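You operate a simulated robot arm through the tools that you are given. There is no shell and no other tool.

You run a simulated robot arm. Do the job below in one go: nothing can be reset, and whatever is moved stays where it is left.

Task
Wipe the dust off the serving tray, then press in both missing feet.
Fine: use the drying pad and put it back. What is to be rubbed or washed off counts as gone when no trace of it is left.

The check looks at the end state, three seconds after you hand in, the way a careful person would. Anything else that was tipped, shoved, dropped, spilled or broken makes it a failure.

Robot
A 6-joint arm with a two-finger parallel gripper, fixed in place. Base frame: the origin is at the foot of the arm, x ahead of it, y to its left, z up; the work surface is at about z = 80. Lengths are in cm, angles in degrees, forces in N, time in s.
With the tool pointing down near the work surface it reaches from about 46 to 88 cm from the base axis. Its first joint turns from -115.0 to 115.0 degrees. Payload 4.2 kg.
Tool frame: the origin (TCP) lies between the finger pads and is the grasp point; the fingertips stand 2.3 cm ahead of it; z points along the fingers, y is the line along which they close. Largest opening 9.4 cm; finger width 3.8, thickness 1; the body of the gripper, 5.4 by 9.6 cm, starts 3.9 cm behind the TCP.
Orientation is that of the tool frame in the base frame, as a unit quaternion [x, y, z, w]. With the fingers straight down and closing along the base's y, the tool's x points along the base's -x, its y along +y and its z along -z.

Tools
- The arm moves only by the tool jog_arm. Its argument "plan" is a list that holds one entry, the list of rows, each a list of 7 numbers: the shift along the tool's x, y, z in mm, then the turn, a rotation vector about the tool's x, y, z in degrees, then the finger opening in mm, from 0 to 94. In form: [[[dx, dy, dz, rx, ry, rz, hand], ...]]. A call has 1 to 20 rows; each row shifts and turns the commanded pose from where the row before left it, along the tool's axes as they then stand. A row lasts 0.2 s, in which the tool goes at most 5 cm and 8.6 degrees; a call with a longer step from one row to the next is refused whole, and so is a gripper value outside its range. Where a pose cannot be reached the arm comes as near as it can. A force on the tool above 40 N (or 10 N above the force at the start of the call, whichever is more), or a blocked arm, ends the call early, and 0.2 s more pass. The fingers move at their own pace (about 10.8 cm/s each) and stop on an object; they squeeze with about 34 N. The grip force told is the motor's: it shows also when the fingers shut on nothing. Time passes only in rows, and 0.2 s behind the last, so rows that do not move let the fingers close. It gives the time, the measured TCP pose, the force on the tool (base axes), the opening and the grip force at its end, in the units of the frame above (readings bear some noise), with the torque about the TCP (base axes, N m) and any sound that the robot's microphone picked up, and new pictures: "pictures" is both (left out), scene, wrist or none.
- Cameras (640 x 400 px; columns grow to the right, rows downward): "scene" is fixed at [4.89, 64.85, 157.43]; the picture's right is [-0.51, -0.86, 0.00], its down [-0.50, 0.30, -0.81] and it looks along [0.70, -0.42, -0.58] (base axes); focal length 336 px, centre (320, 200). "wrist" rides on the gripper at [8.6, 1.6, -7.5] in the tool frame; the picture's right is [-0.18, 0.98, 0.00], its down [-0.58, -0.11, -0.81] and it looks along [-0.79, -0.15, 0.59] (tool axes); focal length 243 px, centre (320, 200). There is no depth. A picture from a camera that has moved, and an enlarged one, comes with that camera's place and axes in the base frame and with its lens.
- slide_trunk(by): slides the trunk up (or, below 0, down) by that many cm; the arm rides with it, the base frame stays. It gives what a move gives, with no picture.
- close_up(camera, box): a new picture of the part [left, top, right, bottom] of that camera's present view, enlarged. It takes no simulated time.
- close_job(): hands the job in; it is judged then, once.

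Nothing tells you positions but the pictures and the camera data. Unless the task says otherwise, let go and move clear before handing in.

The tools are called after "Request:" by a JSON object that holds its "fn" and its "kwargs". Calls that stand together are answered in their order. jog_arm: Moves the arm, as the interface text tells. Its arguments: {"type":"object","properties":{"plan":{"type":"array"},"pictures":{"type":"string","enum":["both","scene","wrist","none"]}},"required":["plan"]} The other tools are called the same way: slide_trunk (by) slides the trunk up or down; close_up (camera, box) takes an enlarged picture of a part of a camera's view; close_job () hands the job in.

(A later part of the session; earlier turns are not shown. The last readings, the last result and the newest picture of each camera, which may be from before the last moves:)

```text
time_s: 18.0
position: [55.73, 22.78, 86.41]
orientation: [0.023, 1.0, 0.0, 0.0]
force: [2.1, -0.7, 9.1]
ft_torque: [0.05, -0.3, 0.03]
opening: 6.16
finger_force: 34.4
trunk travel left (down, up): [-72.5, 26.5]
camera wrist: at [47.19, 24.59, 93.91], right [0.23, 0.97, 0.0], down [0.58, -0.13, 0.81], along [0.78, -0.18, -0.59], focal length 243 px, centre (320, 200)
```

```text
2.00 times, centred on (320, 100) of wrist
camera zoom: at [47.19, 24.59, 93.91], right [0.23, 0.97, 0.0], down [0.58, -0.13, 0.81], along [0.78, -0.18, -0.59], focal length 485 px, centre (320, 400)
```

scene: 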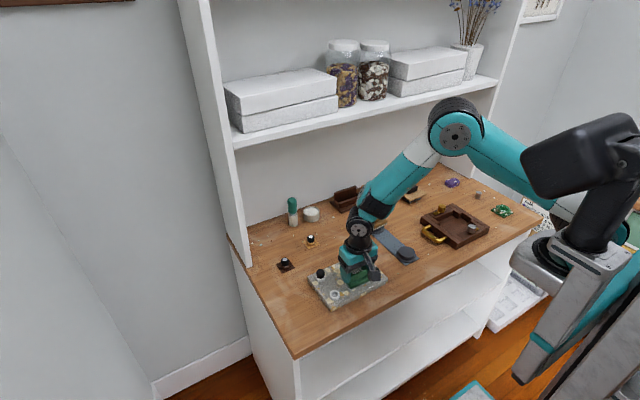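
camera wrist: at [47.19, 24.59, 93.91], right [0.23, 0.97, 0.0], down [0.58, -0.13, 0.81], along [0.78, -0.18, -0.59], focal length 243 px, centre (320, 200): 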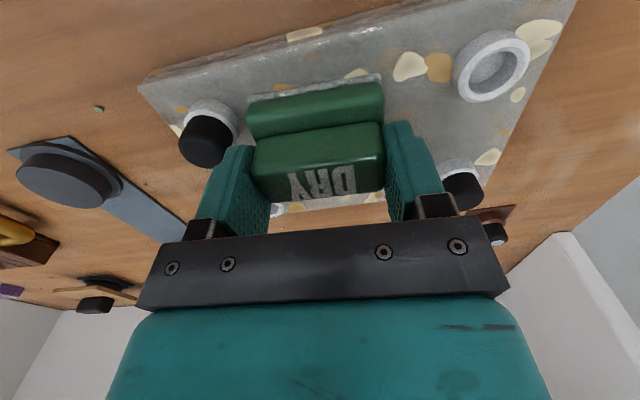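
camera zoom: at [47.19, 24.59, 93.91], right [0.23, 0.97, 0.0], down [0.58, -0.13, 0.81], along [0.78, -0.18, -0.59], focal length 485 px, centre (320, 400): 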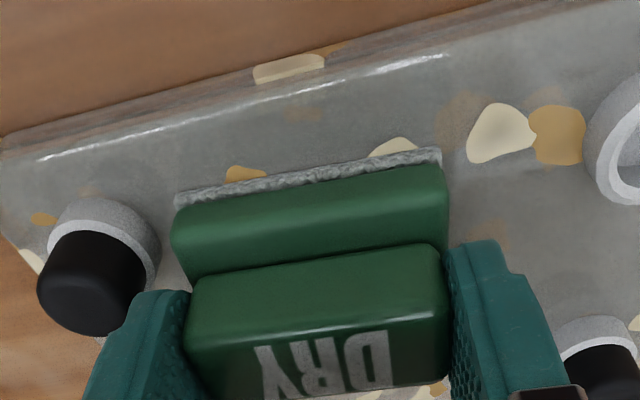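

Request:
{"fn": "jog_arm", "kwargs": {"plan": [[[-11.6, 0.5, 0, 0, 0, 0, 40], [-11.6, 0.5, 0, 0, 0, 0, 40], [-11.6, 0.5, 0, 0, 0, 0, 40], [-11.6, 0.5, 0, 0, 0, 0, 40], [-11.6, 0.5, 0, 0, 0, 0, 40], [0, 11, 0, 0, 0, 0, 40], [11.6, -0.5, 0, 0, 0, 0, 40], [11.6, -0.5, 0, 0, 0, 0, 40], [11.6, -0.5, 0, 0, 0, 0, 40], [11.6, -0.5, 0, 0, 0, 0, 40], [11.6, -0.5, 0, 0, 0, 0, 40], [0, 11, 0, 0, 0, 0, 40], [-11.6, 0.5, 0, 0, 0, 0, 40], [-11.6, 0.5, 0, 0, 0, 0, 40], [-11.6, 0.5, 0, 0, 0, 0, 40], [-11.6, 0.5, 0, 0, 0, 0, 40], [-11.6, 0.5, 0, 0, 0, 0, 40], [0, 0, 0, 0, 0, 0, 40]]], "pictures": "none"}}

Request:
{"fn": "close_up", "kwargs": {"camera": "scene", "box": [300, 220, 400, 310]}}

Request:
{"fn": "close_up", "kwargs": {"camera": "wrist", "box": [180, 0, 460, 200]}}

```text
time_s: 21.8
position: [61.84, 25.02, 86.42]
orientation: [0.022, 1.0, 0.0, 0.0]
force: [-0.7, 0.6, 0.5]
ft_torque: [0.04, -0.06, 0.02]
opening: 6.13
finger_force: 33.4
trunk travel left (down, up): [-72.5, 26.5]
```

```text
4.44 times, centred on (350, 265) of scene
camera zoom: at [4.89, 64.85, 157.43], right [-0.51, -0.86, 0.0], down [-0.5, 0.3, -0.81], along [0.7, -0.42, -0.58], focal length 1494 px, centre (187, -89)
```

zoom: 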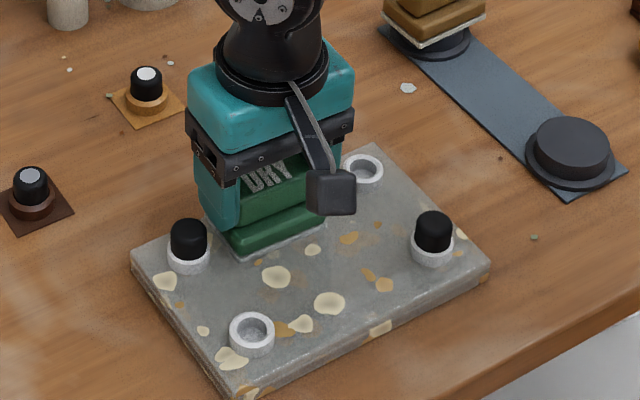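

```text
2.00 times, centred on (320, 100) of wrist
camera zoom: at [53.3, 26.8, 93.91], right [0.23, 0.97, 0.0], down [0.58, -0.13, 0.81], along [0.79, -0.18, -0.59], focal length 485 px, centre (320, 400)
```

zoom: 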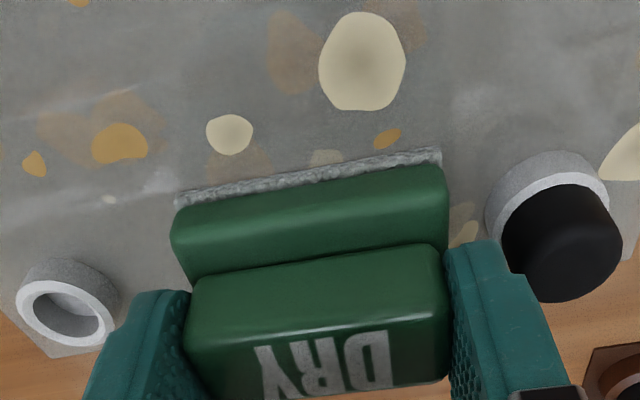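

The middle looks clean; force fell to almost nothing at the far side, so I'll press a bit more there and rub sideways, then lift to inspect.

Request:
{"fn": "jog_arm", "kwargs": {"plan": [[[0, 0, 1.2, 0, 0, 0, 40], [2, -9, 0, 0, 0, 0, 40], [2, -9, 0, 0, 0, 0, 40], [2, -9, 0, 0, 0, 0, 40], [0, 9, 0, 0, 0, 0, 40], [0, 9, 0, 0, 0, 0, 40], [0, 9, 0, 0, 0, 0, 40], [6, -9, 0, 0, 0, 0, 40], [6, -9, 0, 0, 0, 0, 40], [6, -9, 0, 0, 0, 0, 40], [4, 9, 0, 0, 0, 0, 40], [4, 9, 0, 0, 0, 0, 40], [4, 9, 0, 0, 0, 0, 40]]], "pictures": "none"}}

Request:
{"fn": "jog_arm", "kwargs": {"plan": [[[0, 0, -10, 0, 0, 0, 40], [0, 0, -40, 0, 0, 0, 40], [0, 0, -40, 0, 0, 0, 40], [30, 0, 0, 0, 0, 0, 40], [40, -30, 0, 0, 0, 0, 40], [30, -30, 0, 0, 0, 0, 40], [0, -40, 0, 0, 0, 0, 40], [0, 0, 0, 0, 0, 0, 40]]], "pictures": "both"}}

Request:
{"fn": "close_up", "kwargs": {"camera": "scene", "box": [305, 245, 395, 310]}}

Request:
{"fn": "close_up", "kwargs": {"camera": "wrist", "box": [300, 0, 580, 200]}}

```text
time_s: 24.6
position: [58.19, 25.05, 86.49]
orientation: [0.023, 1.0, 0.0, -0.001]
force: [0.3, -2.3, 7.0]
ft_torque: [-0.14, -0.2, -0.04]
opening: 6.13
finger_force: 34.1
trunk travel left (down, up): [-72.5, 26.5]
```

```text
time_s: 26.4
position: [47.64, 15.43, 95.53]
orientation: [0.021, 1.0, 0.0, 0.0]
force: [-0.2, -0.9, -1.2]
ft_torque: [0.01, -0.01, -0.01]
opening: 6.13
finger_force: 33.9
trunk travel left (down, up): [-72.5, 26.5]
camera wrist: at [38.99, 17.33, 102.94], right [0.23, 0.97, 0.0], down [0.58, -0.13, 0.81], along [0.79, -0.18, -0.59], focal length 243 px, centre (320, 200)
```

scene: 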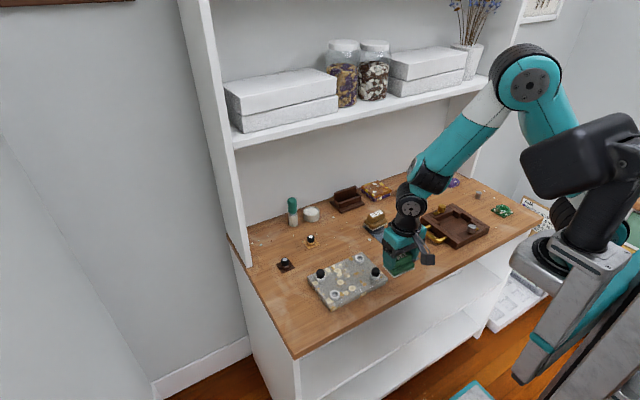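
wrist: 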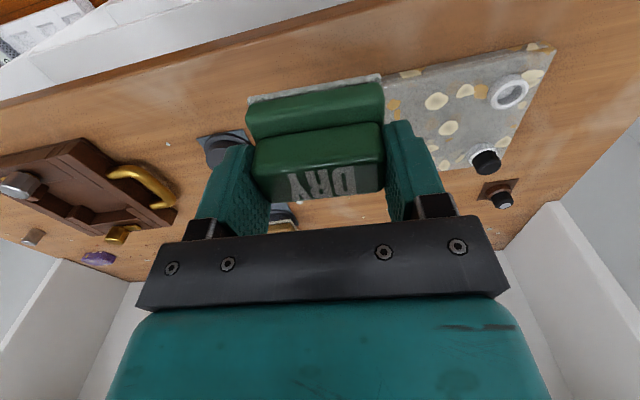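

```text
6.15 times, centred on (350, 278) of scene
camera zoom: at [4.89, 64.85, 157.43], right [-0.51, -0.86, 0.0], down [-0.5, 0.3, -0.81], along [0.7, -0.42, -0.58], focal length 2069 px, centre (135, -277)
```

zoom: 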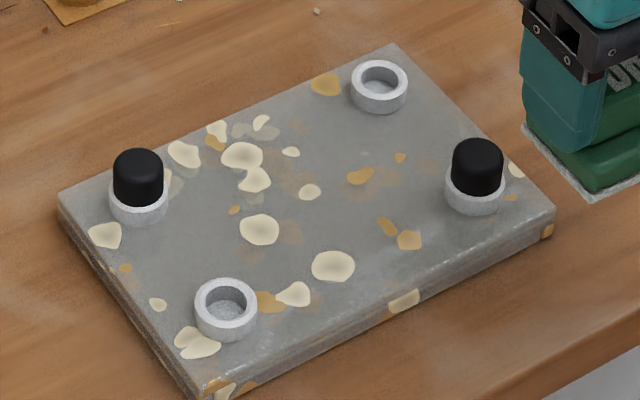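

```text
2.00 times, centred on (440, 100) of wrist
camera zoom: at [38.99, 17.33, 102.94], right [0.23, 0.97, 0.0], down [0.58, -0.13, 0.81], along [0.79, -0.18, -0.59], focal length 485 px, centre (80, 400)
```

zoom: 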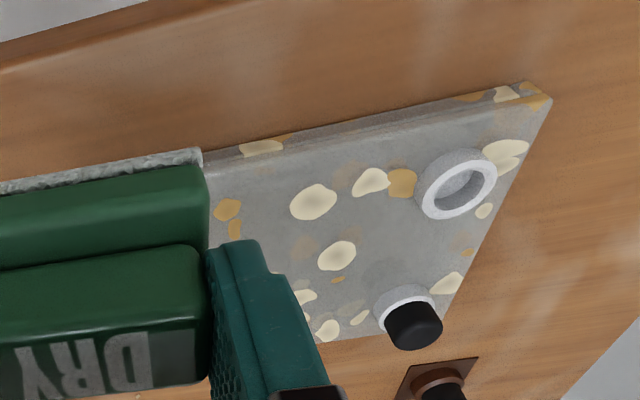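

The blotch appears gone. I'll enlarge the tray further to check for traces before putting the pad back.

Request:
{"fn": "close_up", "kwargs": {"camera": "scene", "box": [325, 255, 375, 295]}}

Request:
{"fn": "close_up", "kwargs": {"camera": "scene", "box": [310, 250, 390, 305]}}

Request:
{"fn": "close_up", "kwargs": {"camera": "wrist", "box": [190, 120, 310, 230]}}

```text
10.00 times, centred on (350, 275) of scene
camera zoom: at [4.89, 64.85, 157.43], right [-0.51, -0.86, 0.0], down [-0.5, 0.3, -0.81], along [0.7, -0.42, -0.58], focal length 3362 px, centre (20, -550)
```

zoom: 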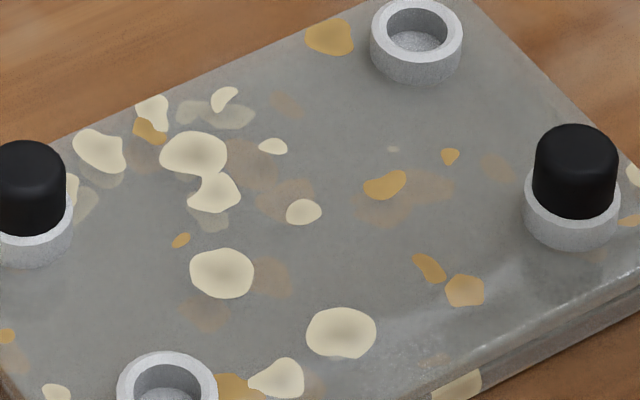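

```text
7.27 times, centred on (350, 278) of scene
camera zoom: at [4.89, 64.85, 157.43], right [-0.51, -0.86, 0.0], down [-0.5, 0.3, -0.81], along [0.7, -0.42, -0.58], focal length 2445 px, centre (102, -364)
```

zoom: 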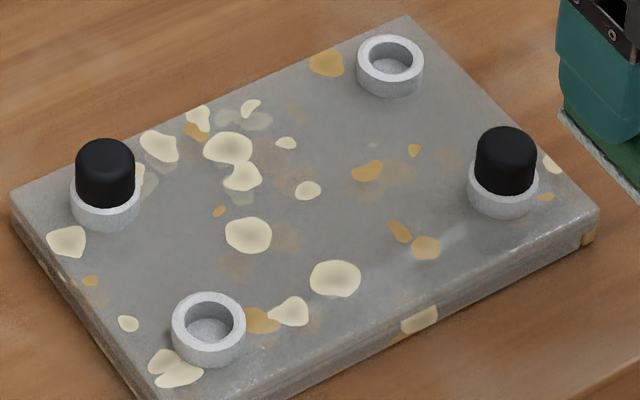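

```text
3.64 times, centred on (250, 175) of wrist
camera zoom: at [38.99, 17.33, 102.94], right [0.23, 0.97, 0.0], down [0.58, -0.13, 0.81], along [0.79, -0.18, -0.59], focal length 882 px, centre (574, 291)
```

zoom: 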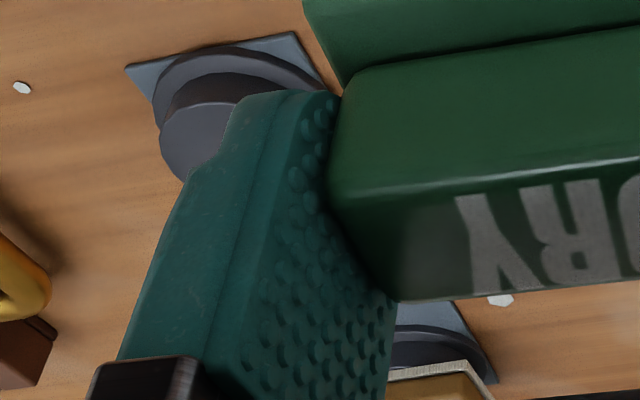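

Request:
{"fn": "jog_arm", "kwargs": {"plan": [[[0, -38, 0, 0, 0, 0, 40], [0, -38, 0, 0, 0, 0, 40], [0, -38, 0, 0, 0, 0, 40], [0, 0, 0, 0, 0, 0, 40]]], "pictures": "wrist"}}

Request:
{"fn": "close_up", "kwargs": {"camera": "wrist", "box": [400, 20, 640, 180]}}

Request:
{"fn": "close_up", "kwargs": {"camera": "wrist", "box": [230, 60, 400, 210]}}

```text
time_s: 27.4
position: [47.66, 4.09, 95.39]
orientation: [0.023, 1.0, -0.001, 0.0]
force: [0.1, -0.1, 0.1]
ft_torque: [0.01, -0.03, 0.01]
opening: 6.12
finger_force: 34.0
trunk travel left (down, up): [-72.5, 26.5]
camera wrist: at [38.96, 5.9, 102.87], right [0.23, 0.97, 0.0], down [0.58, -0.13, 0.81], along [0.79, -0.18, -0.59], focal length 243 px, centre (320, 200)
```

wrist: 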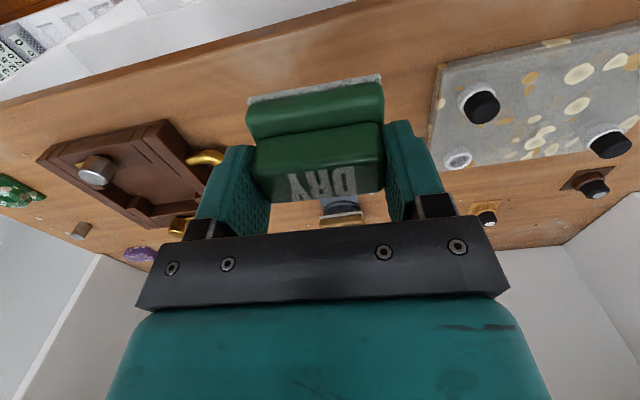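

```text
2.50 times, centred on (520, 100) of wrist
camera zoom: at [38.96, 5.9, 102.87], right [0.23, 0.97, 0.0], down [0.58, -0.13, 0.81], along [0.79, -0.18, -0.59], focal length 606 px, centre (-180, 450)
```

zoom: 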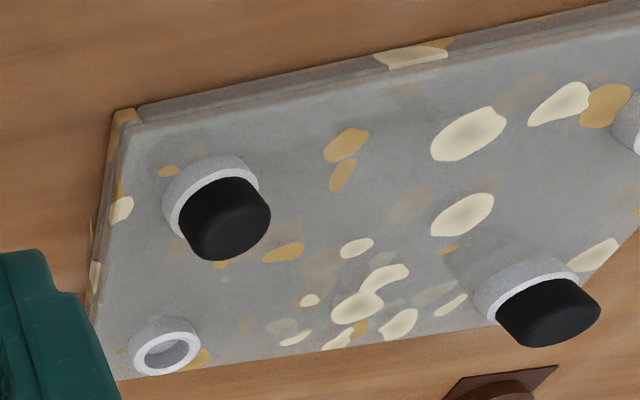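

```text
2.67 times, centred on (315, 135) of wrist
camera zoom: at [38.96, 5.9, 102.87], right [0.23, 0.97, 0.0], down [0.58, -0.13, 0.81], along [0.79, -0.18, -0.59], focal length 647 px, centre (333, 373)
```

zoom: 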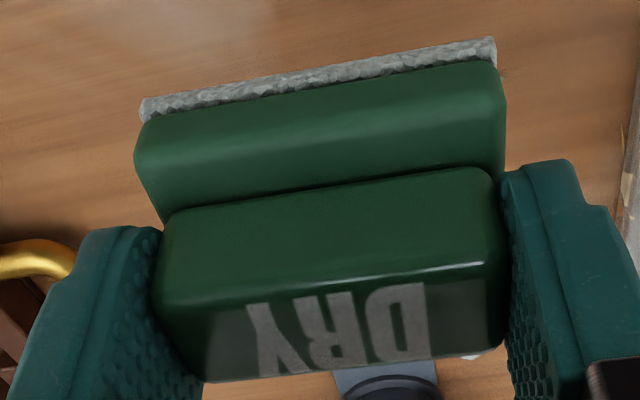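

The tray is clean. Now I'll carry the DRY pad back to above its round stand and check alignment before lowering.

Request:
{"fn": "jog_arm", "kwargs": {"plan": [[[-31.1, -5.6, 0, 0, 0, 0, 40], [-31.1, -5.6, 0, 0, 0, 0, 40], [-31.1, -5.6, 0, 0, 0, 0, 40], [0, 0, 25, 0, 0, 0, 40], [0, 0, 25, 0, 0, 0, 40], [0, 0, 15, 0, 0, 0, 40], [0, 0, 0, 0, 0, 0, 40]]], "pictures": "both"}}

Request:
{"fn": "close_up", "kwargs": {"camera": "scene", "box": [370, 210, 440, 270]}}

Request:
{"fn": "close_up", "kwargs": {"camera": "wrist", "box": [230, 20, 410, 210]}}

```text
time_s: 29.0
position: [56.67, 1.71, 88.51]
orientation: [0.021, 1.0, 0.0, 0.001]
force: [0.0, 0.0, 0.2]
ft_torque: [-0.03, -0.01, -0.01]
opening: 6.16
finger_force: 34.1
trunk travel left (down, up): [-72.5, 26.5]
camera wrist: at [47.91, 3.68, 96.09], right [0.23, 0.97, 0.0], down [0.58, -0.13, 0.81], along [0.79, -0.18, -0.59], focal length 243 px, centre (320, 200)
```

scene: 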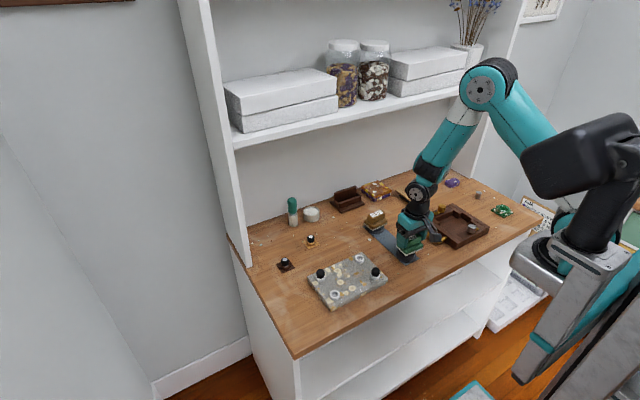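
wrist: 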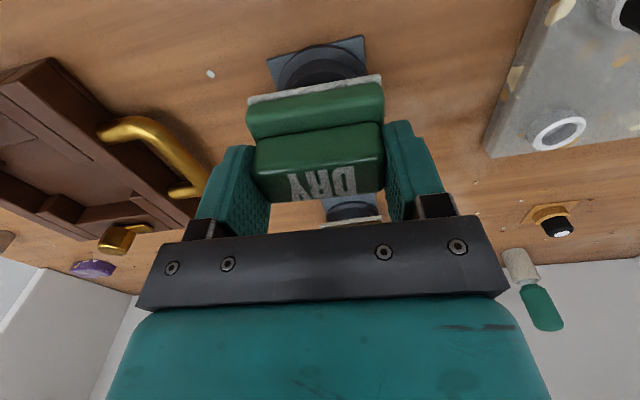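

```text
6.67 times, centred on (405, 240) of scene
camera zoom: at [4.89, 64.85, 157.43], right [-0.51, -0.86, 0.0], down [-0.5, 0.3, -0.81], along [0.7, -0.42, -0.58], focal length 2241 px, centre (-247, -67)
```

zoom: 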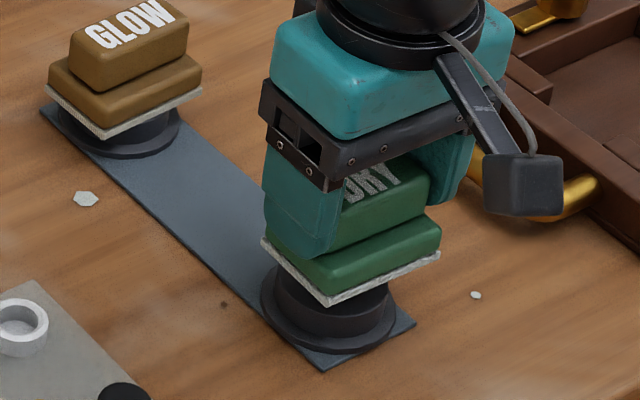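

```text
2.11 times, centred on (320, 115) of wrist
camera zoom: at [47.91, 3.68, 96.09], right [0.23, 0.97, 0.0], down [0.58, -0.13, 0.81], along [0.79, -0.18, -0.59], focal length 511 px, centre (320, 379)
```

zoom: 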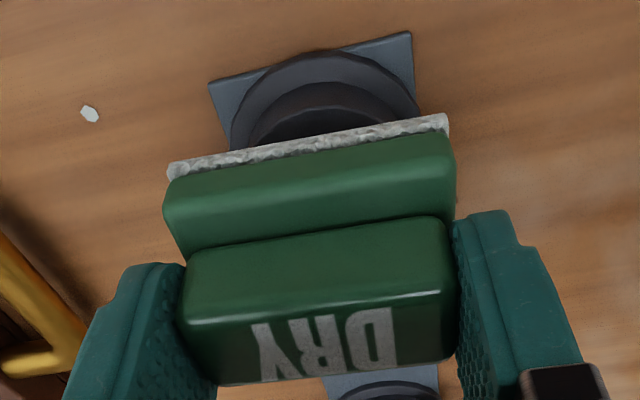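

Request:
{"fn": "jog_arm", "kwargs": {"plan": [[[-3.1, 2.6, 0, 0, 0, 0, 40], [0, 0, 5, 0, 0, 0, 40], [0, 0, 5, 0, 0, 0, 40], [0, 0, 2, 0, 0, 0, 40], [0, 0, 1, 0, 0, 0, 40], [0, 0, 0, 0, 0, 0, 40]]], "pictures": "wrist"}}

Request:
{"fn": "close_up", "kwargs": {"camera": "scene", "box": [370, 210, 440, 270]}}

```text
time_s: 30.4
position: [56.82, 2.3, 87.49]
orientation: [0.021, 1.0, 0.001, 0.0]
force: [0.7, -0.2, -0.6]
ft_torque: [0.0, -0.02, -0.02]
opening: 6.11
finger_force: 34.0
trunk travel left (down, up): [-72.5, 26.5]
camera wrist: at [48.16, 4.14, 94.94], right [0.23, 0.97, 0.0], down [0.58, -0.13, 0.81], along [0.79, -0.18, -0.59], focal length 243 px, centre (320, 200)
```

wrist: 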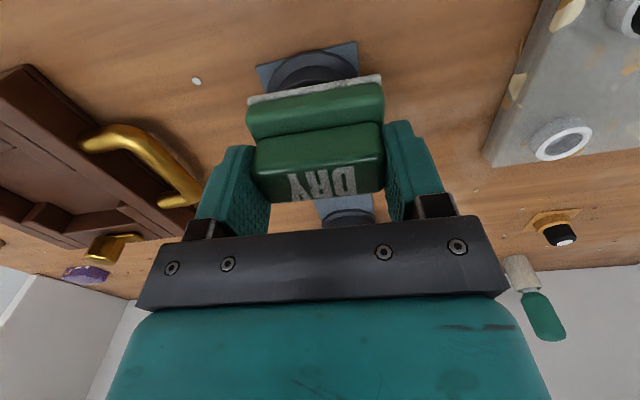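

```text
6.67 times, centred on (405, 240) of scene
camera zoom: at [4.89, 64.85, 157.43], right [-0.51, -0.86, 0.0], down [-0.5, 0.3, -0.81], along [0.7, -0.42, -0.58], focal length 2241 px, centre (-247, -67)
```

zoom: 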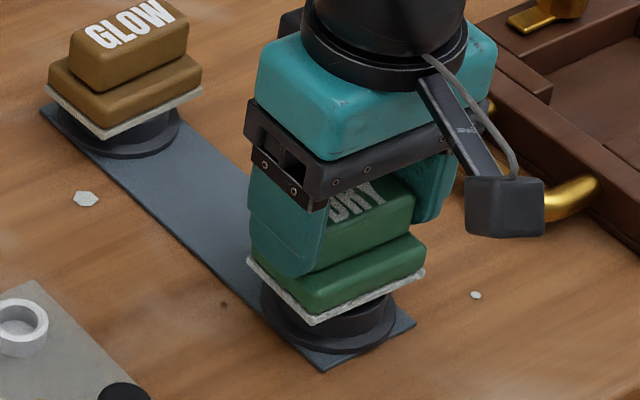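

Request:
{"fn": "jog_arm", "kwargs": {"plan": [[[-1.1, -2.2, 0, 0, 0, 0, 40], [0, 0, 2, 0, 0, 0, 40], [0, 0, 2, 0, 0, 0, 40], [0, 0, 1, 0, 0, 0, 40], [0, 0, 0, 0, 0, 0, 40]]], "pictures": "none"}}

Request:
{"fn": "close_up", "kwargs": {"camera": "scene", "box": [370, 210, 440, 270]}}

```text
time_s: 31.6
position: [57.05, 1.99, 87.06]
orientation: [0.022, 1.0, 0.0, 0.0]
force: [-0.5, -0.7, -0.1]
ft_torque: [0.0, 0.0, -0.01]
opening: 6.14
finger_force: 34.0
trunk travel left (down, up): [-72.5, 26.5]
```

```text
6.67 times, centred on (405, 240) of scene
camera zoom: at [4.89, 64.85, 157.43], right [-0.51, -0.86, 0.0], down [-0.5, 0.3, -0.81], along [0.7, -0.42, -0.58], focal length 2241 px, centre (-247, -67)
```

zoom: 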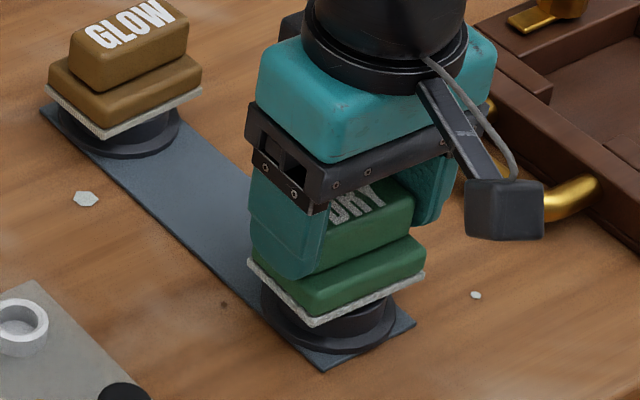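

Request:
{"fn": "jog_arm", "kwargs": {"plan": [[[0, 0, 1, 0, 0, 0, 40], [0, 0, 1, 0, 0, 0, 40], [0, 0, 0.5, 0, 0, 0, 40], [0, 0, 0, 0, 0, 0, 40]]], "pictures": "none"}}

```text
time_s: 32.6
position: [56.92, 2.02, 86.65]
orientation: [0.022, 1.0, 0.0, -0.001]
force: [0.0, -0.6, -0.9]
ft_torque: [0.03, -0.02, 0.02]
opening: 6.12
finger_force: 33.9
trunk travel left (down, up): [-72.5, 26.5]
```

Request:
{"fn": "jog_arm", "kwargs": {"plan": [[[0, 0, 1, 0, 0, 0, 40], [0, 0, 0.5, 0, 0, 0, 40], [0, 0, 0, 0, 0, 0, 40]]], "pictures": "none"}}

Request:
{"fn": "close_up", "kwargs": {"camera": "scene", "box": [370, 210, 440, 270]}}

```text
time_s: 33.4
position: [56.91, 2.04, 86.63]
orientation: [0.022, 1.0, 0.001, 0.0]
force: [-0.8, -0.2, 2.2]
ft_torque: [-0.08, 0.02, -0.01]
opening: 6.15
finger_force: 34.2
trunk travel left (down, up): [-72.5, 26.5]
```

```text
6.67 times, centred on (405, 240) of scene
camera zoom: at [4.89, 64.85, 157.43], right [-0.51, -0.86, 0.0], down [-0.5, 0.3, -0.81], along [0.7, -0.42, -0.58], focal length 2241 px, centre (-247, -67)
```

zoom: 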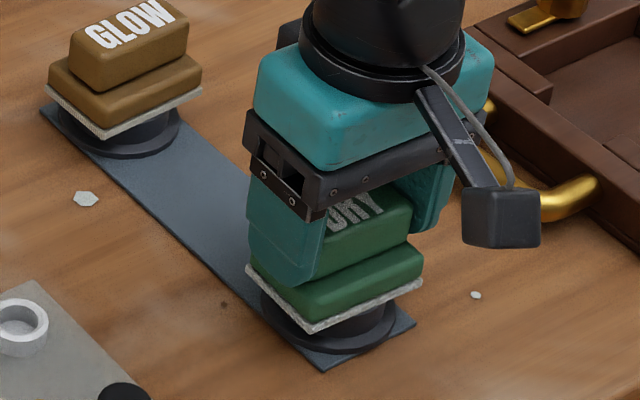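

The pad is resting on its stand within about a millimetre or two of where it was. I'll release and back off upward.

Request:
{"fn": "jog_arm", "kwargs": {"plan": [[[0, 0, 0, 0, 0, 0, 94], [0, 0, 0, 0, 0, 0, 94], [0, 0, 0, 0, 0, 0, 94], [0, 0, -10, 0, 0, 0, 94], [0, 0, -30, 0, 0, 0, 94], [0, 0, -40, 0, 0, 0, 94], [0, 0, -40, 0, 0, 0, 94], [0, 0, 0, 0, 0, 0, 94]]], "pictures": "both"}}

Request:
{"fn": "close_up", "kwargs": {"camera": "scene", "box": [355, 200, 435, 270]}}

```text
time_s: 35.2
position: [56.72, 1.93, 98.56]
orientation: [0.023, 1.0, 0.001, 0.0]
force: [0.4, -0.7, -0.1]
ft_torque: [0.02, 0.0, 0.03]
opening: 9.4
finger_force: 0.0
trunk travel left (down, up): [-72.5, 26.5]
camera wrist: at [48.07, 3.71, 106.06], right [0.23, 0.97, 0.0], down [0.58, -0.13, 0.81], along [0.78, -0.18, -0.59], focal length 243 px, centre (320, 200)
```

scene: 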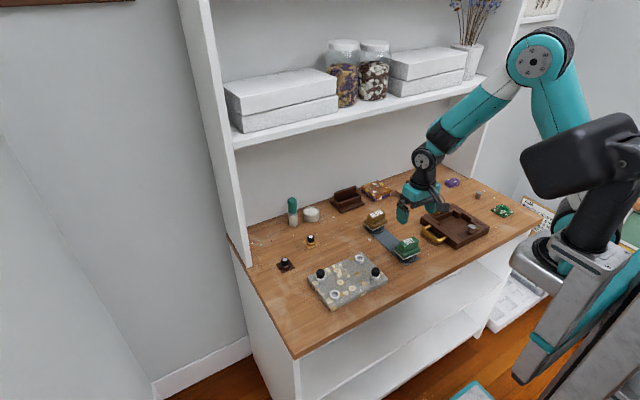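
wrist: 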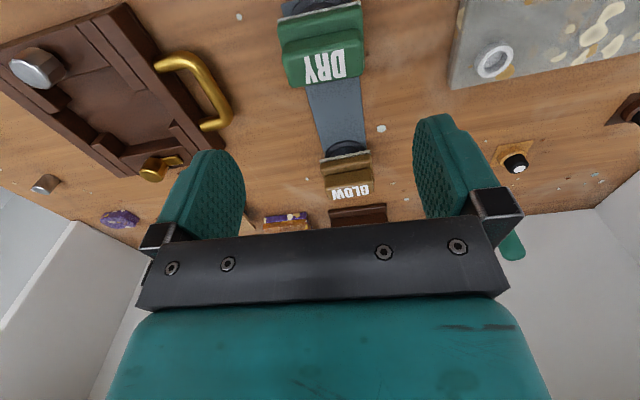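

```text
5.71 times, centred on (395, 235) of scene
camera zoom: at [4.89, 64.85, 157.43], right [-0.51, -0.86, 0.0], down [-0.5, 0.3, -0.81], along [0.7, -0.42, -0.58], focal length 1921 px, centre (-109, 0)
```

zoom: 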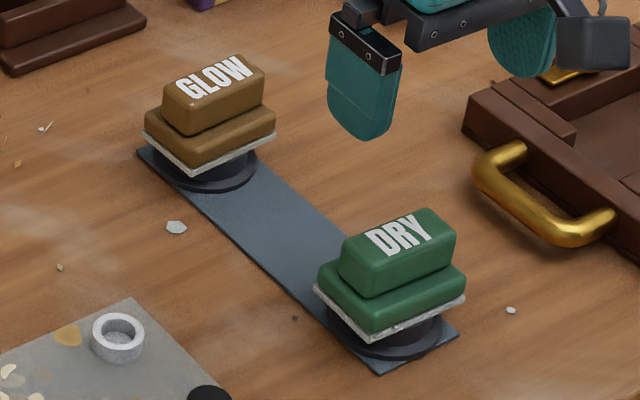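

The DRY pad sits back on its stand as before. Now I'll bring the camera close to the loose foot in the yellow holder to understand its shape.

Request:
{"fn": "jog_arm", "kwargs": {"plan": [[[0, 0, 0, 0, 0, -2.5, 94], [-18.8, 37.7, 5, 0, 0, 0, 94], [-18.8, 37.7, 5, 0, 0, 0, 94], [-18.8, 37.7, 15, 0, 0, 0, 94], [-18.8, 37.7, 15, 0, 0, 0, 94], [-18.8, 37.7, 15, 0, 0, 0, 94], [-18.8, 37.7, 15, 0, 0, 0, 94], [0, 0, 15, 0, 0, 0, 94], [0, 0, 0, 0, 0, 0, 94]]], "pictures": "both"}}

Request:
{"fn": "close_up", "kwargs": {"camera": "wrist", "box": [240, 120, 400, 240]}}

```text
time_s: 37.2
position: [68.19, 24.74, 90.12]
orientation: [0.001, 1.0, 0.001, 0.0]
force: [0.7, -0.2, -0.1]
ft_torque: [-0.02, -0.01, 0.01]
opening: 9.4
finger_force: 0.1
trunk travel left (down, up): [-72.5, 26.5]
camera wrist: at [59.37, 26.13, 97.51], right [0.18, 0.98, 0.0], down [0.58, -0.11, 0.81], along [0.79, -0.15, -0.59], focal length 243 px, centre (320, 200)
```

scene: 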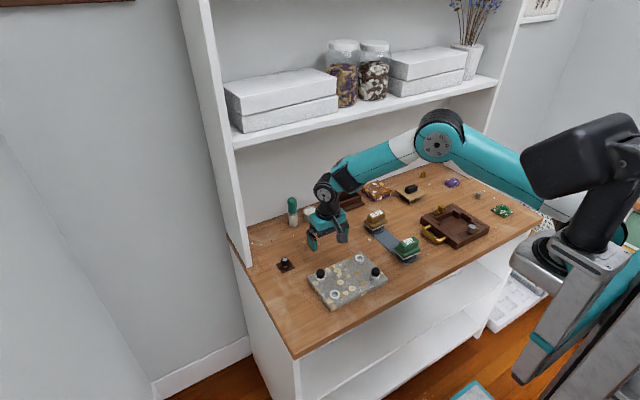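
wrist: 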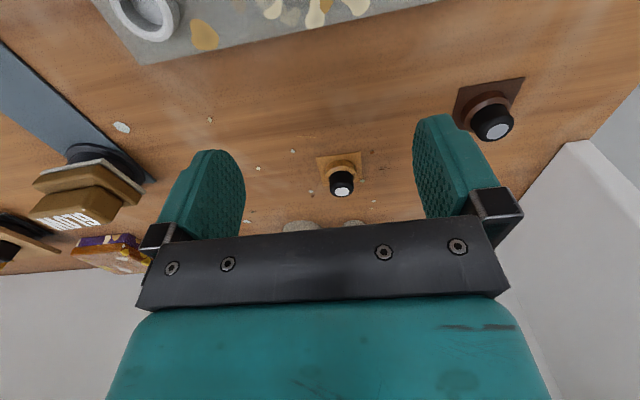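

```text
3.33 times, centred on (320, 180) of wrist
camera zoom: at [59.37, 26.13, 97.51], right [0.18, 0.98, 0.0], down [0.58, -0.11, 0.81], along [0.79, -0.15, -0.59], focal length 809 px, centre (320, 267)
```

zoom: 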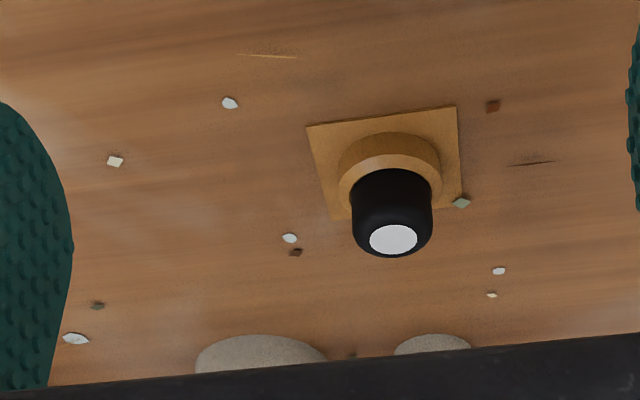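

Request:
{"fn": "close_up", "kwargs": {"camera": "wrist", "box": [310, 145, 370, 205]}}

Request:
{"fn": "close_up", "kwargs": {"camera": "wrist", "box": [450, 75, 530, 145]}}

Request:
{"fn": "close_up", "kwargs": {"camera": "scene", "box": [310, 260, 335, 285]}}

Request:
{"fn": "close_up", "kwargs": {"camera": "scene", "box": [275, 252, 300, 277]}}

```text
6.67 times, centred on (340, 175) of wrist
camera zoom: at [59.37, 26.13, 97.51], right [0.18, 0.98, 0.0], down [0.58, -0.11, 0.81], along [0.79, -0.15, -0.59], focal length 1618 px, centre (187, 367)
```

zoom: 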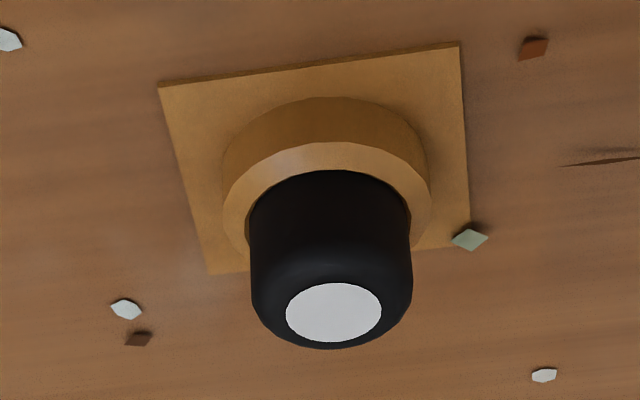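

```text
5.71 times, centred on (490, 110) of wrist
camera zoom: at [59.37, 26.13, 97.51], right [0.18, 0.98, 0.0], down [0.58, -0.11, 0.81], along [0.79, -0.15, -0.59], focal length 1386 px, centre (-651, 714)
```

zoom: 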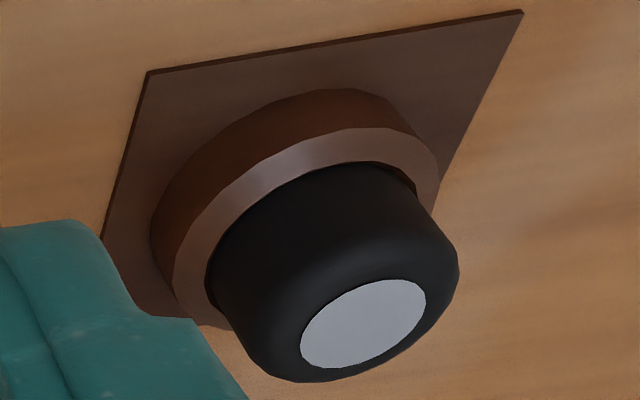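

```text
16.00 times, centred on (322, 272) of scene
camera zoom: at [4.89, 64.85, 157.43], right [-0.51, -0.86, 0.0], down [-0.5, 0.3, -0.81], along [0.7, -0.42, -0.58], focal length 5379 px, centre (280, -960)
```

zoom: 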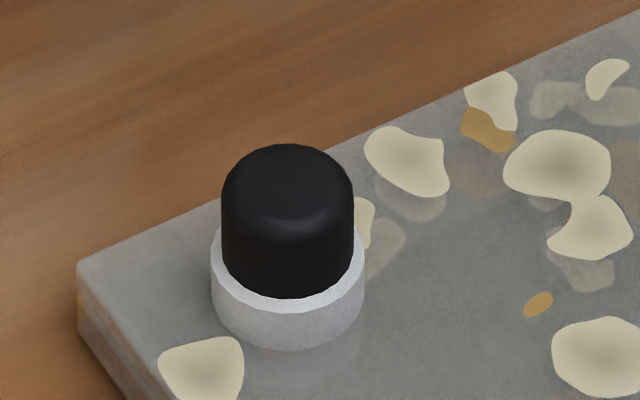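

```text
16.00 times, centred on (288, 264) of scene
camera zoom: at [4.89, 64.85, 157.43], right [-0.51, -0.86, 0.0], down [-0.5, 0.3, -0.81], along [0.7, -0.42, -0.58], focal length 5379 px, centre (840, -832)
```

zoom: 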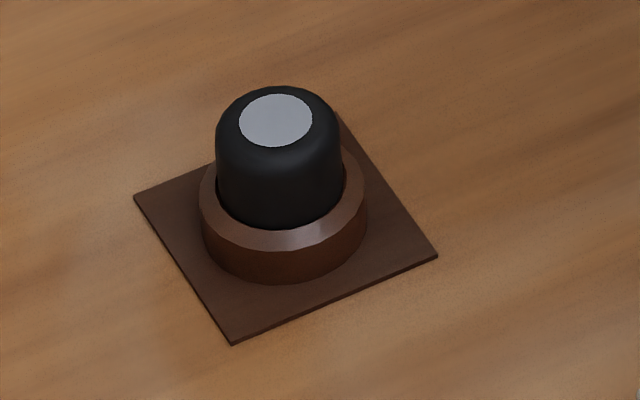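

Request:
{"fn": "close_up", "kwargs": {"camera": "scene", "box": [322, 282, 347, 307]}}

Request:
{"fn": "close_up", "kwargs": {"camera": "scene", "box": [347, 246, 372, 271]}}

Request:
{"fn": "close_up", "kwargs": {"camera": "scene", "box": [363, 260, 388, 285]}}

Request:
{"fn": "close_up", "kwargs": {"camera": "scene", "box": [298, 228, 323, 253]}}

Request:
{"fn": "close_up", "kwargs": {"camera": "wrist", "box": [100, 0, 220, 70]}}

```text
16.00 times, centred on (334, 294) of scene
camera zoom: at [4.89, 64.85, 157.43], right [-0.51, -0.86, 0.0], down [-0.5, 0.3, -0.81], along [0.7, -0.42, -0.58], focal length 5379 px, centre (88, -1312)
```

zoom: 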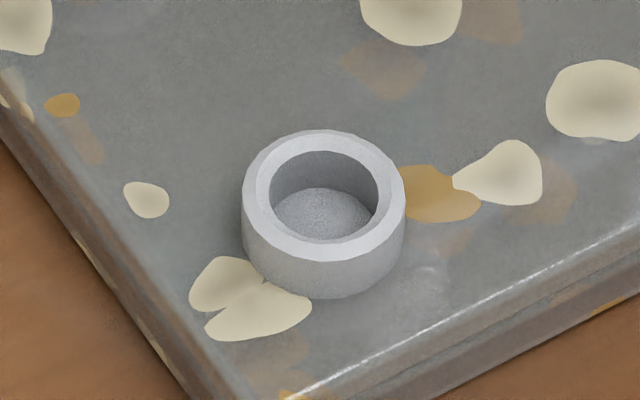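

```text
16.00 times, centred on (360, 258) of scene
camera zoom: at [4.89, 64.85, 157.43], right [-0.51, -0.86, 0.0], down [-0.5, 0.3, -0.81], along [0.7, -0.42, -0.58], focal length 5379 px, centre (-312, -736)
```

zoom: 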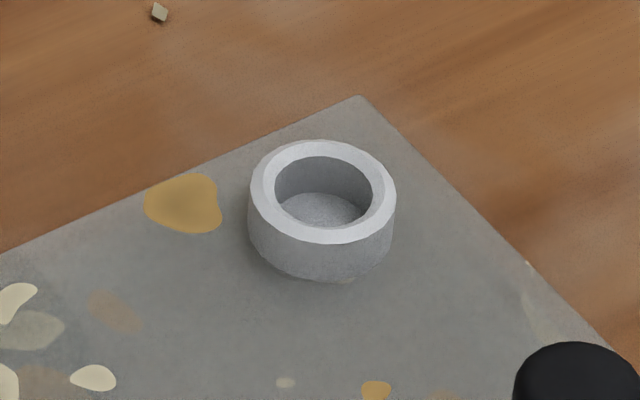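

```text
16.00 times, centred on (376, 272) of scene
camera zoom: at [4.89, 64.85, 157.43], right [-0.51, -0.86, 0.0], down [-0.5, 0.3, -0.81], along [0.7, -0.42, -0.58], focal length 5379 px, centre (-568, -960)
```

zoom: 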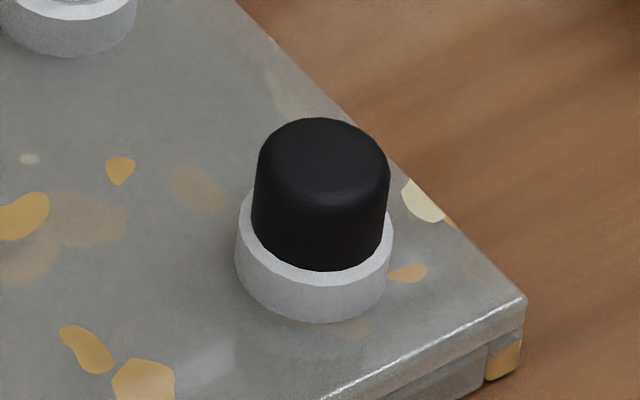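

```text
16.00 times, centred on (310, 240) of scene
camera zoom: at [4.89, 64.85, 157.43], right [-0.51, -0.86, 0.0], down [-0.5, 0.3, -0.81], along [0.7, -0.42, -0.58], focal length 5379 px, centre (472, -448)
```

zoom: 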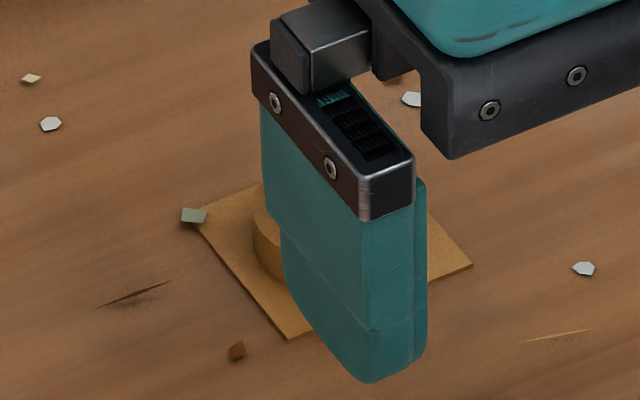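

```text
5.33 times, centred on (160, 35) of wrist
camera zoom: at [59.37, 26.13, 97.51], right [0.18, 0.98, 0.0], down [0.58, -0.11, 0.81], along [0.79, -0.15, -0.59], focal length 1294 px, centre (1173, 1080)
```

zoom: 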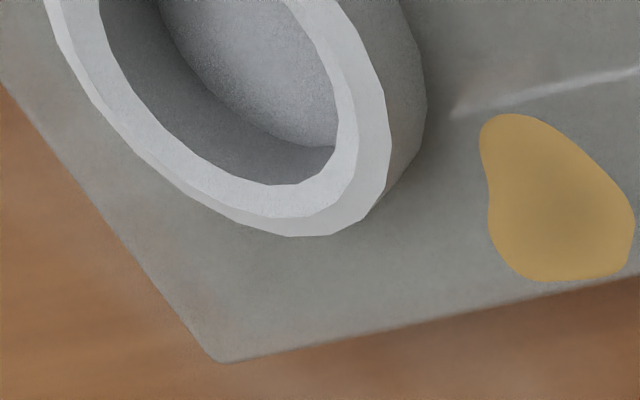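

The foot's body looks about 2.4 cm wide and the socket hole about 1.9 cm, so I expect a narrower stem at the bottom. I'll go above foot A, estimated at (78.1, 24.8), and check the alignment.

Request:
{"fn": "jog_arm", "kwargs": {"plan": [[[-33, 0.5, 0, 0, 0, 0, 94], [-33, 0.5, 0, 0, 0, 0, 94], [-33, 0, 0, 0, 0, 0, 94], [0, 0, 15, 0, 0, 0, 94], [0, 0, 15, 0, 0, 0, 94], [0, 0, 0, 0, 0, 0, 94]]], "pictures": "both"}}

Request:
{"fn": "close_up", "kwargs": {"camera": "wrist", "box": [240, 120, 400, 220]}}

Request:
{"fn": "close_up", "kwargs": {"camera": "scene", "box": [290, 210, 340, 255]}}

```text
time_s: 38.6
position: [78.12, 24.73, 87.06]
orientation: [0.001, 1.0, 0.0, -0.001]
force: [-0.6, 0.5, 0.0]
ft_torque: [0.0, -0.01, -0.01]
opening: 9.4
finger_force: 0.0
trunk travel left (down, up): [-72.5, 26.5]
camera wrist: at [69.45, 26.31, 94.47], right [0.18, 0.98, 0.0], down [0.58, -0.11, 0.81], along [0.79, -0.15, -0.59], focal length 243 px, centre (320, 200)
```

scene: 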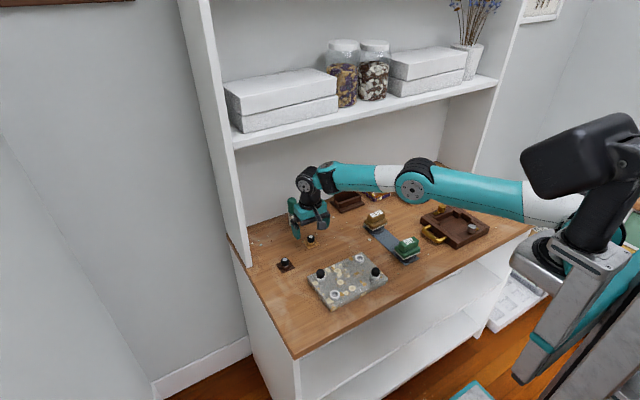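
wrist: 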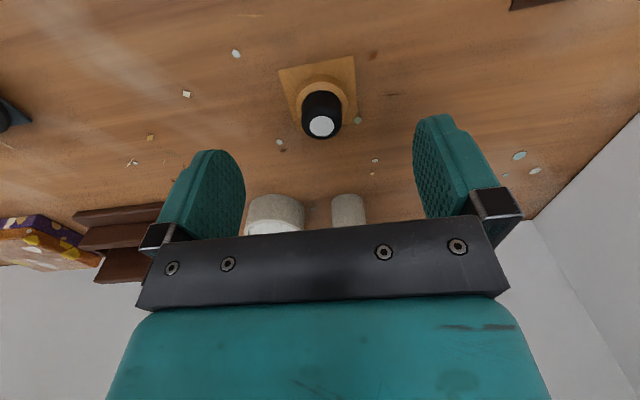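

```text
4.00 times, centred on (320, 170) of wrist
camera zoom: at [69.45, 26.31, 94.47], right [0.18, 0.98, 0.0], down [0.58, -0.11, 0.81], along [0.79, -0.15, -0.59], focal length 970 px, centre (320, 320)
```

zoom: 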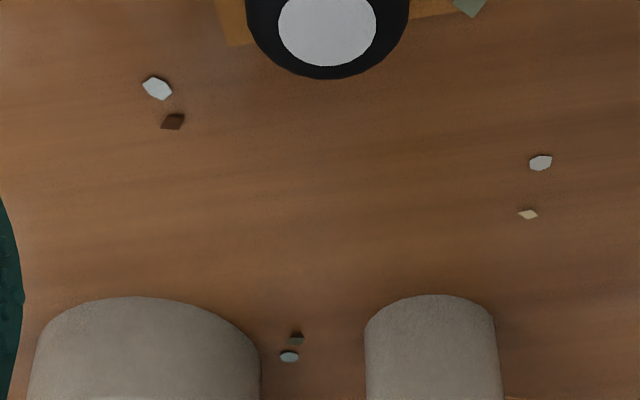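

```text
8.89 times, centred on (315, 232) of scene
camera zoom: at [4.89, 64.85, 157.43], right [-0.51, -0.86, 0.0], down [-0.5, 0.3, -0.81], along [0.7, -0.42, -0.58], focal length 2988 px, centre (364, -89)
```

zoom: 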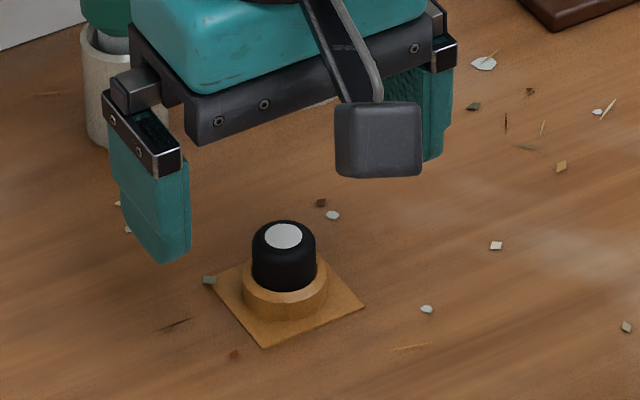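

The tool is centred over the foot to within about a millimetre. I'll descend around it and check.

Request:
{"fn": "jog_arm", "kwargs": {"plan": [[[0.6, 0.7, 10, 0, 0, 0, 94], [0, 0, 10, 0, 0, 0, 94], [0, 0, 8, 0, 0, 0, 60], [0, 0, 4, 0, 0, 0, 60], [0, 0, 2, 0, 0, 0, 60], [0, 0, 0, 0, 0, 0, 60]]], "pictures": "wrist"}}

Request:
{"fn": "close_up", "kwargs": {"camera": "wrist", "box": [240, 110, 400, 220]}}

Request:
{"fn": "close_up", "kwargs": {"camera": "scene", "box": [290, 210, 340, 255]}}

```text
time_s: 40.0
position: [78.05, 25.0, 83.62]
orientation: [0.0, 1.0, 0.0, 0.0]
force: [-0.2, 0.8, 0.6]
ft_torque: [0.01, -0.03, 0.0]
opening: 5.96
finger_force: 0.0
trunk travel left (down, up): [-72.5, 26.5]
camera wrist: at [69.35, 26.38, 91.09], right [0.18, 0.98, 0.0], down [0.58, -0.11, 0.81], along [0.79, -0.15, -0.59], focal length 243 px, centre (320, 200)
```

wrist: 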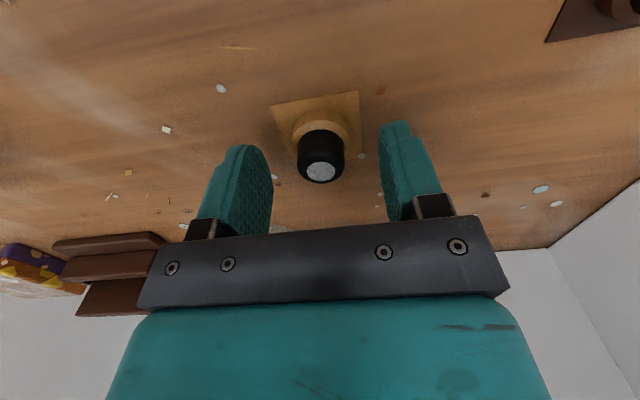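

```text
3.64 times, centred on (320, 165) of wrist
camera zoom: at [69.35, 26.38, 91.09], right [0.18, 0.98, 0.0], down [0.58, -0.11, 0.81], along [0.79, -0.15, -0.59], focal length 882 px, centre (320, 327)
```

zoom: 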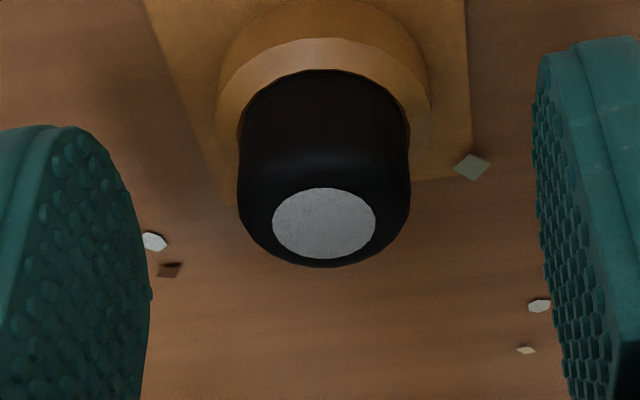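

```text
8.89 times, centred on (315, 232) of scene
camera zoom: at [4.89, 64.85, 157.43], right [-0.51, -0.86, 0.0], down [-0.5, 0.3, -0.81], along [0.7, -0.42, -0.58], focal length 2988 px, centre (364, -89)
```

zoom: 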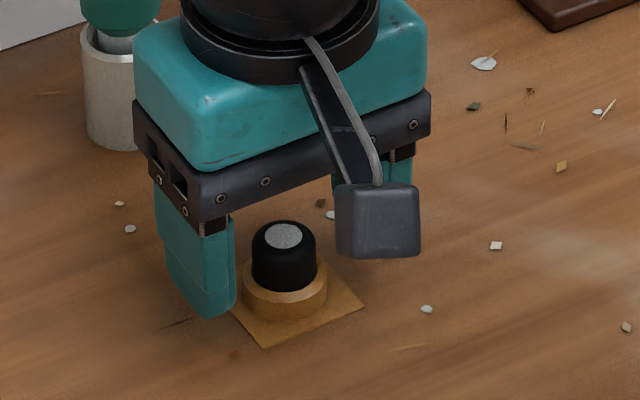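

Request:
{"fn": "jog_arm", "kwargs": {"plan": [[[0, 0.6, 0, 0, 0, 0, 40], [0, 0, 0, 0, 0, 0, 28], [0, 0, 0, 0, 0, 0, 10], [0, 0, 0, 0, 0, 0, 10], [0, 0, 0, 0, 0, 0, 10]]], "pictures": "wrist"}}

Request:
{"fn": "close_up", "kwargs": {"camera": "scene", "box": [290, 210, 340, 255]}}

Request:
{"fn": "close_up", "kwargs": {"camera": "wrist", "box": [240, 70, 400, 220]}}

```text
time_s: 41.2
position: [78.06, 24.99, 83.65]
orientation: [0.001, 1.0, 0.0, 0.0]
force: [-0.3, 1.2, 0.1]
ft_torque: [0.04, 0.01, -0.01]
opening: 1.91
finger_force: 34.0
trunk travel left (down, up): [-72.5, 26.5]
camera wrist: at [69.35, 26.4, 91.09], right [0.18, 0.98, 0.0], down [0.58, -0.11, 0.81], along [0.79, -0.15, -0.59], focal length 243 px, centre (320, 200)
```

wrist: 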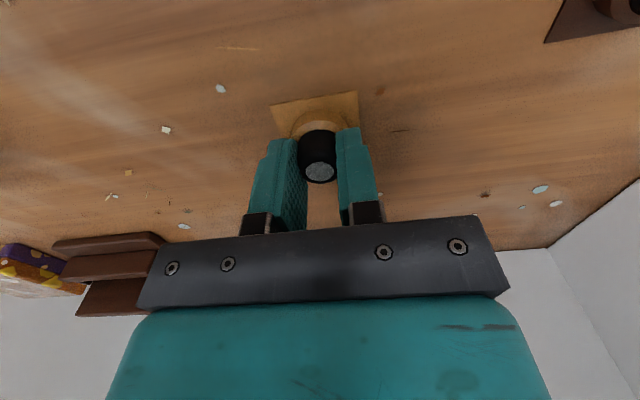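

```text
8.89 times, centred on (315, 232) of scene
camera zoom: at [4.89, 64.85, 157.43], right [-0.51, -0.86, 0.0], down [-0.5, 0.3, -0.81], along [0.7, -0.42, -0.58], focal length 2988 px, centre (364, -89)
```

zoom: 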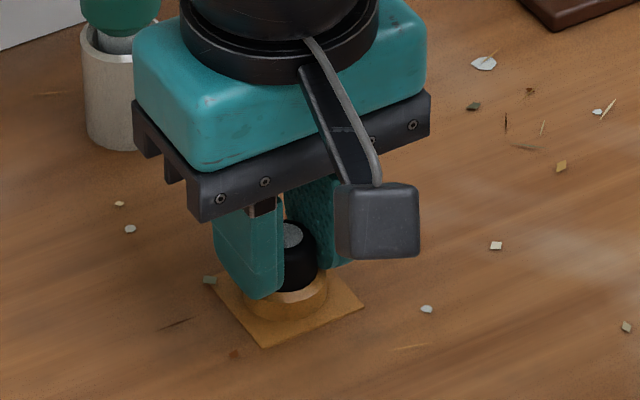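

```text
2.67 times, centred on (320, 145) of wrist
camera zoom: at [69.35, 26.4, 91.09], right [0.18, 0.98, 0.0], down [0.58, -0.11, 0.81], along [0.79, -0.15, -0.59], focal length 647 px, centre (320, 347)
```

zoom: 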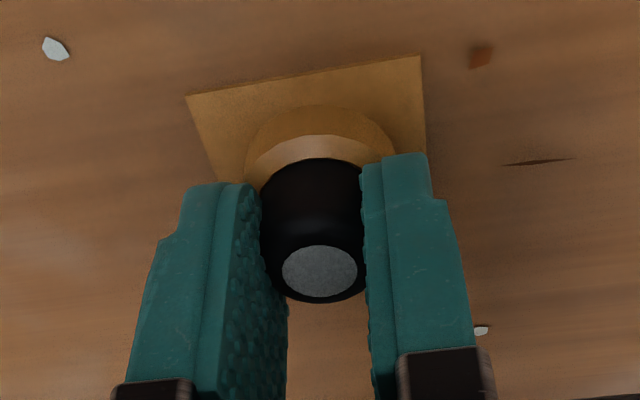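

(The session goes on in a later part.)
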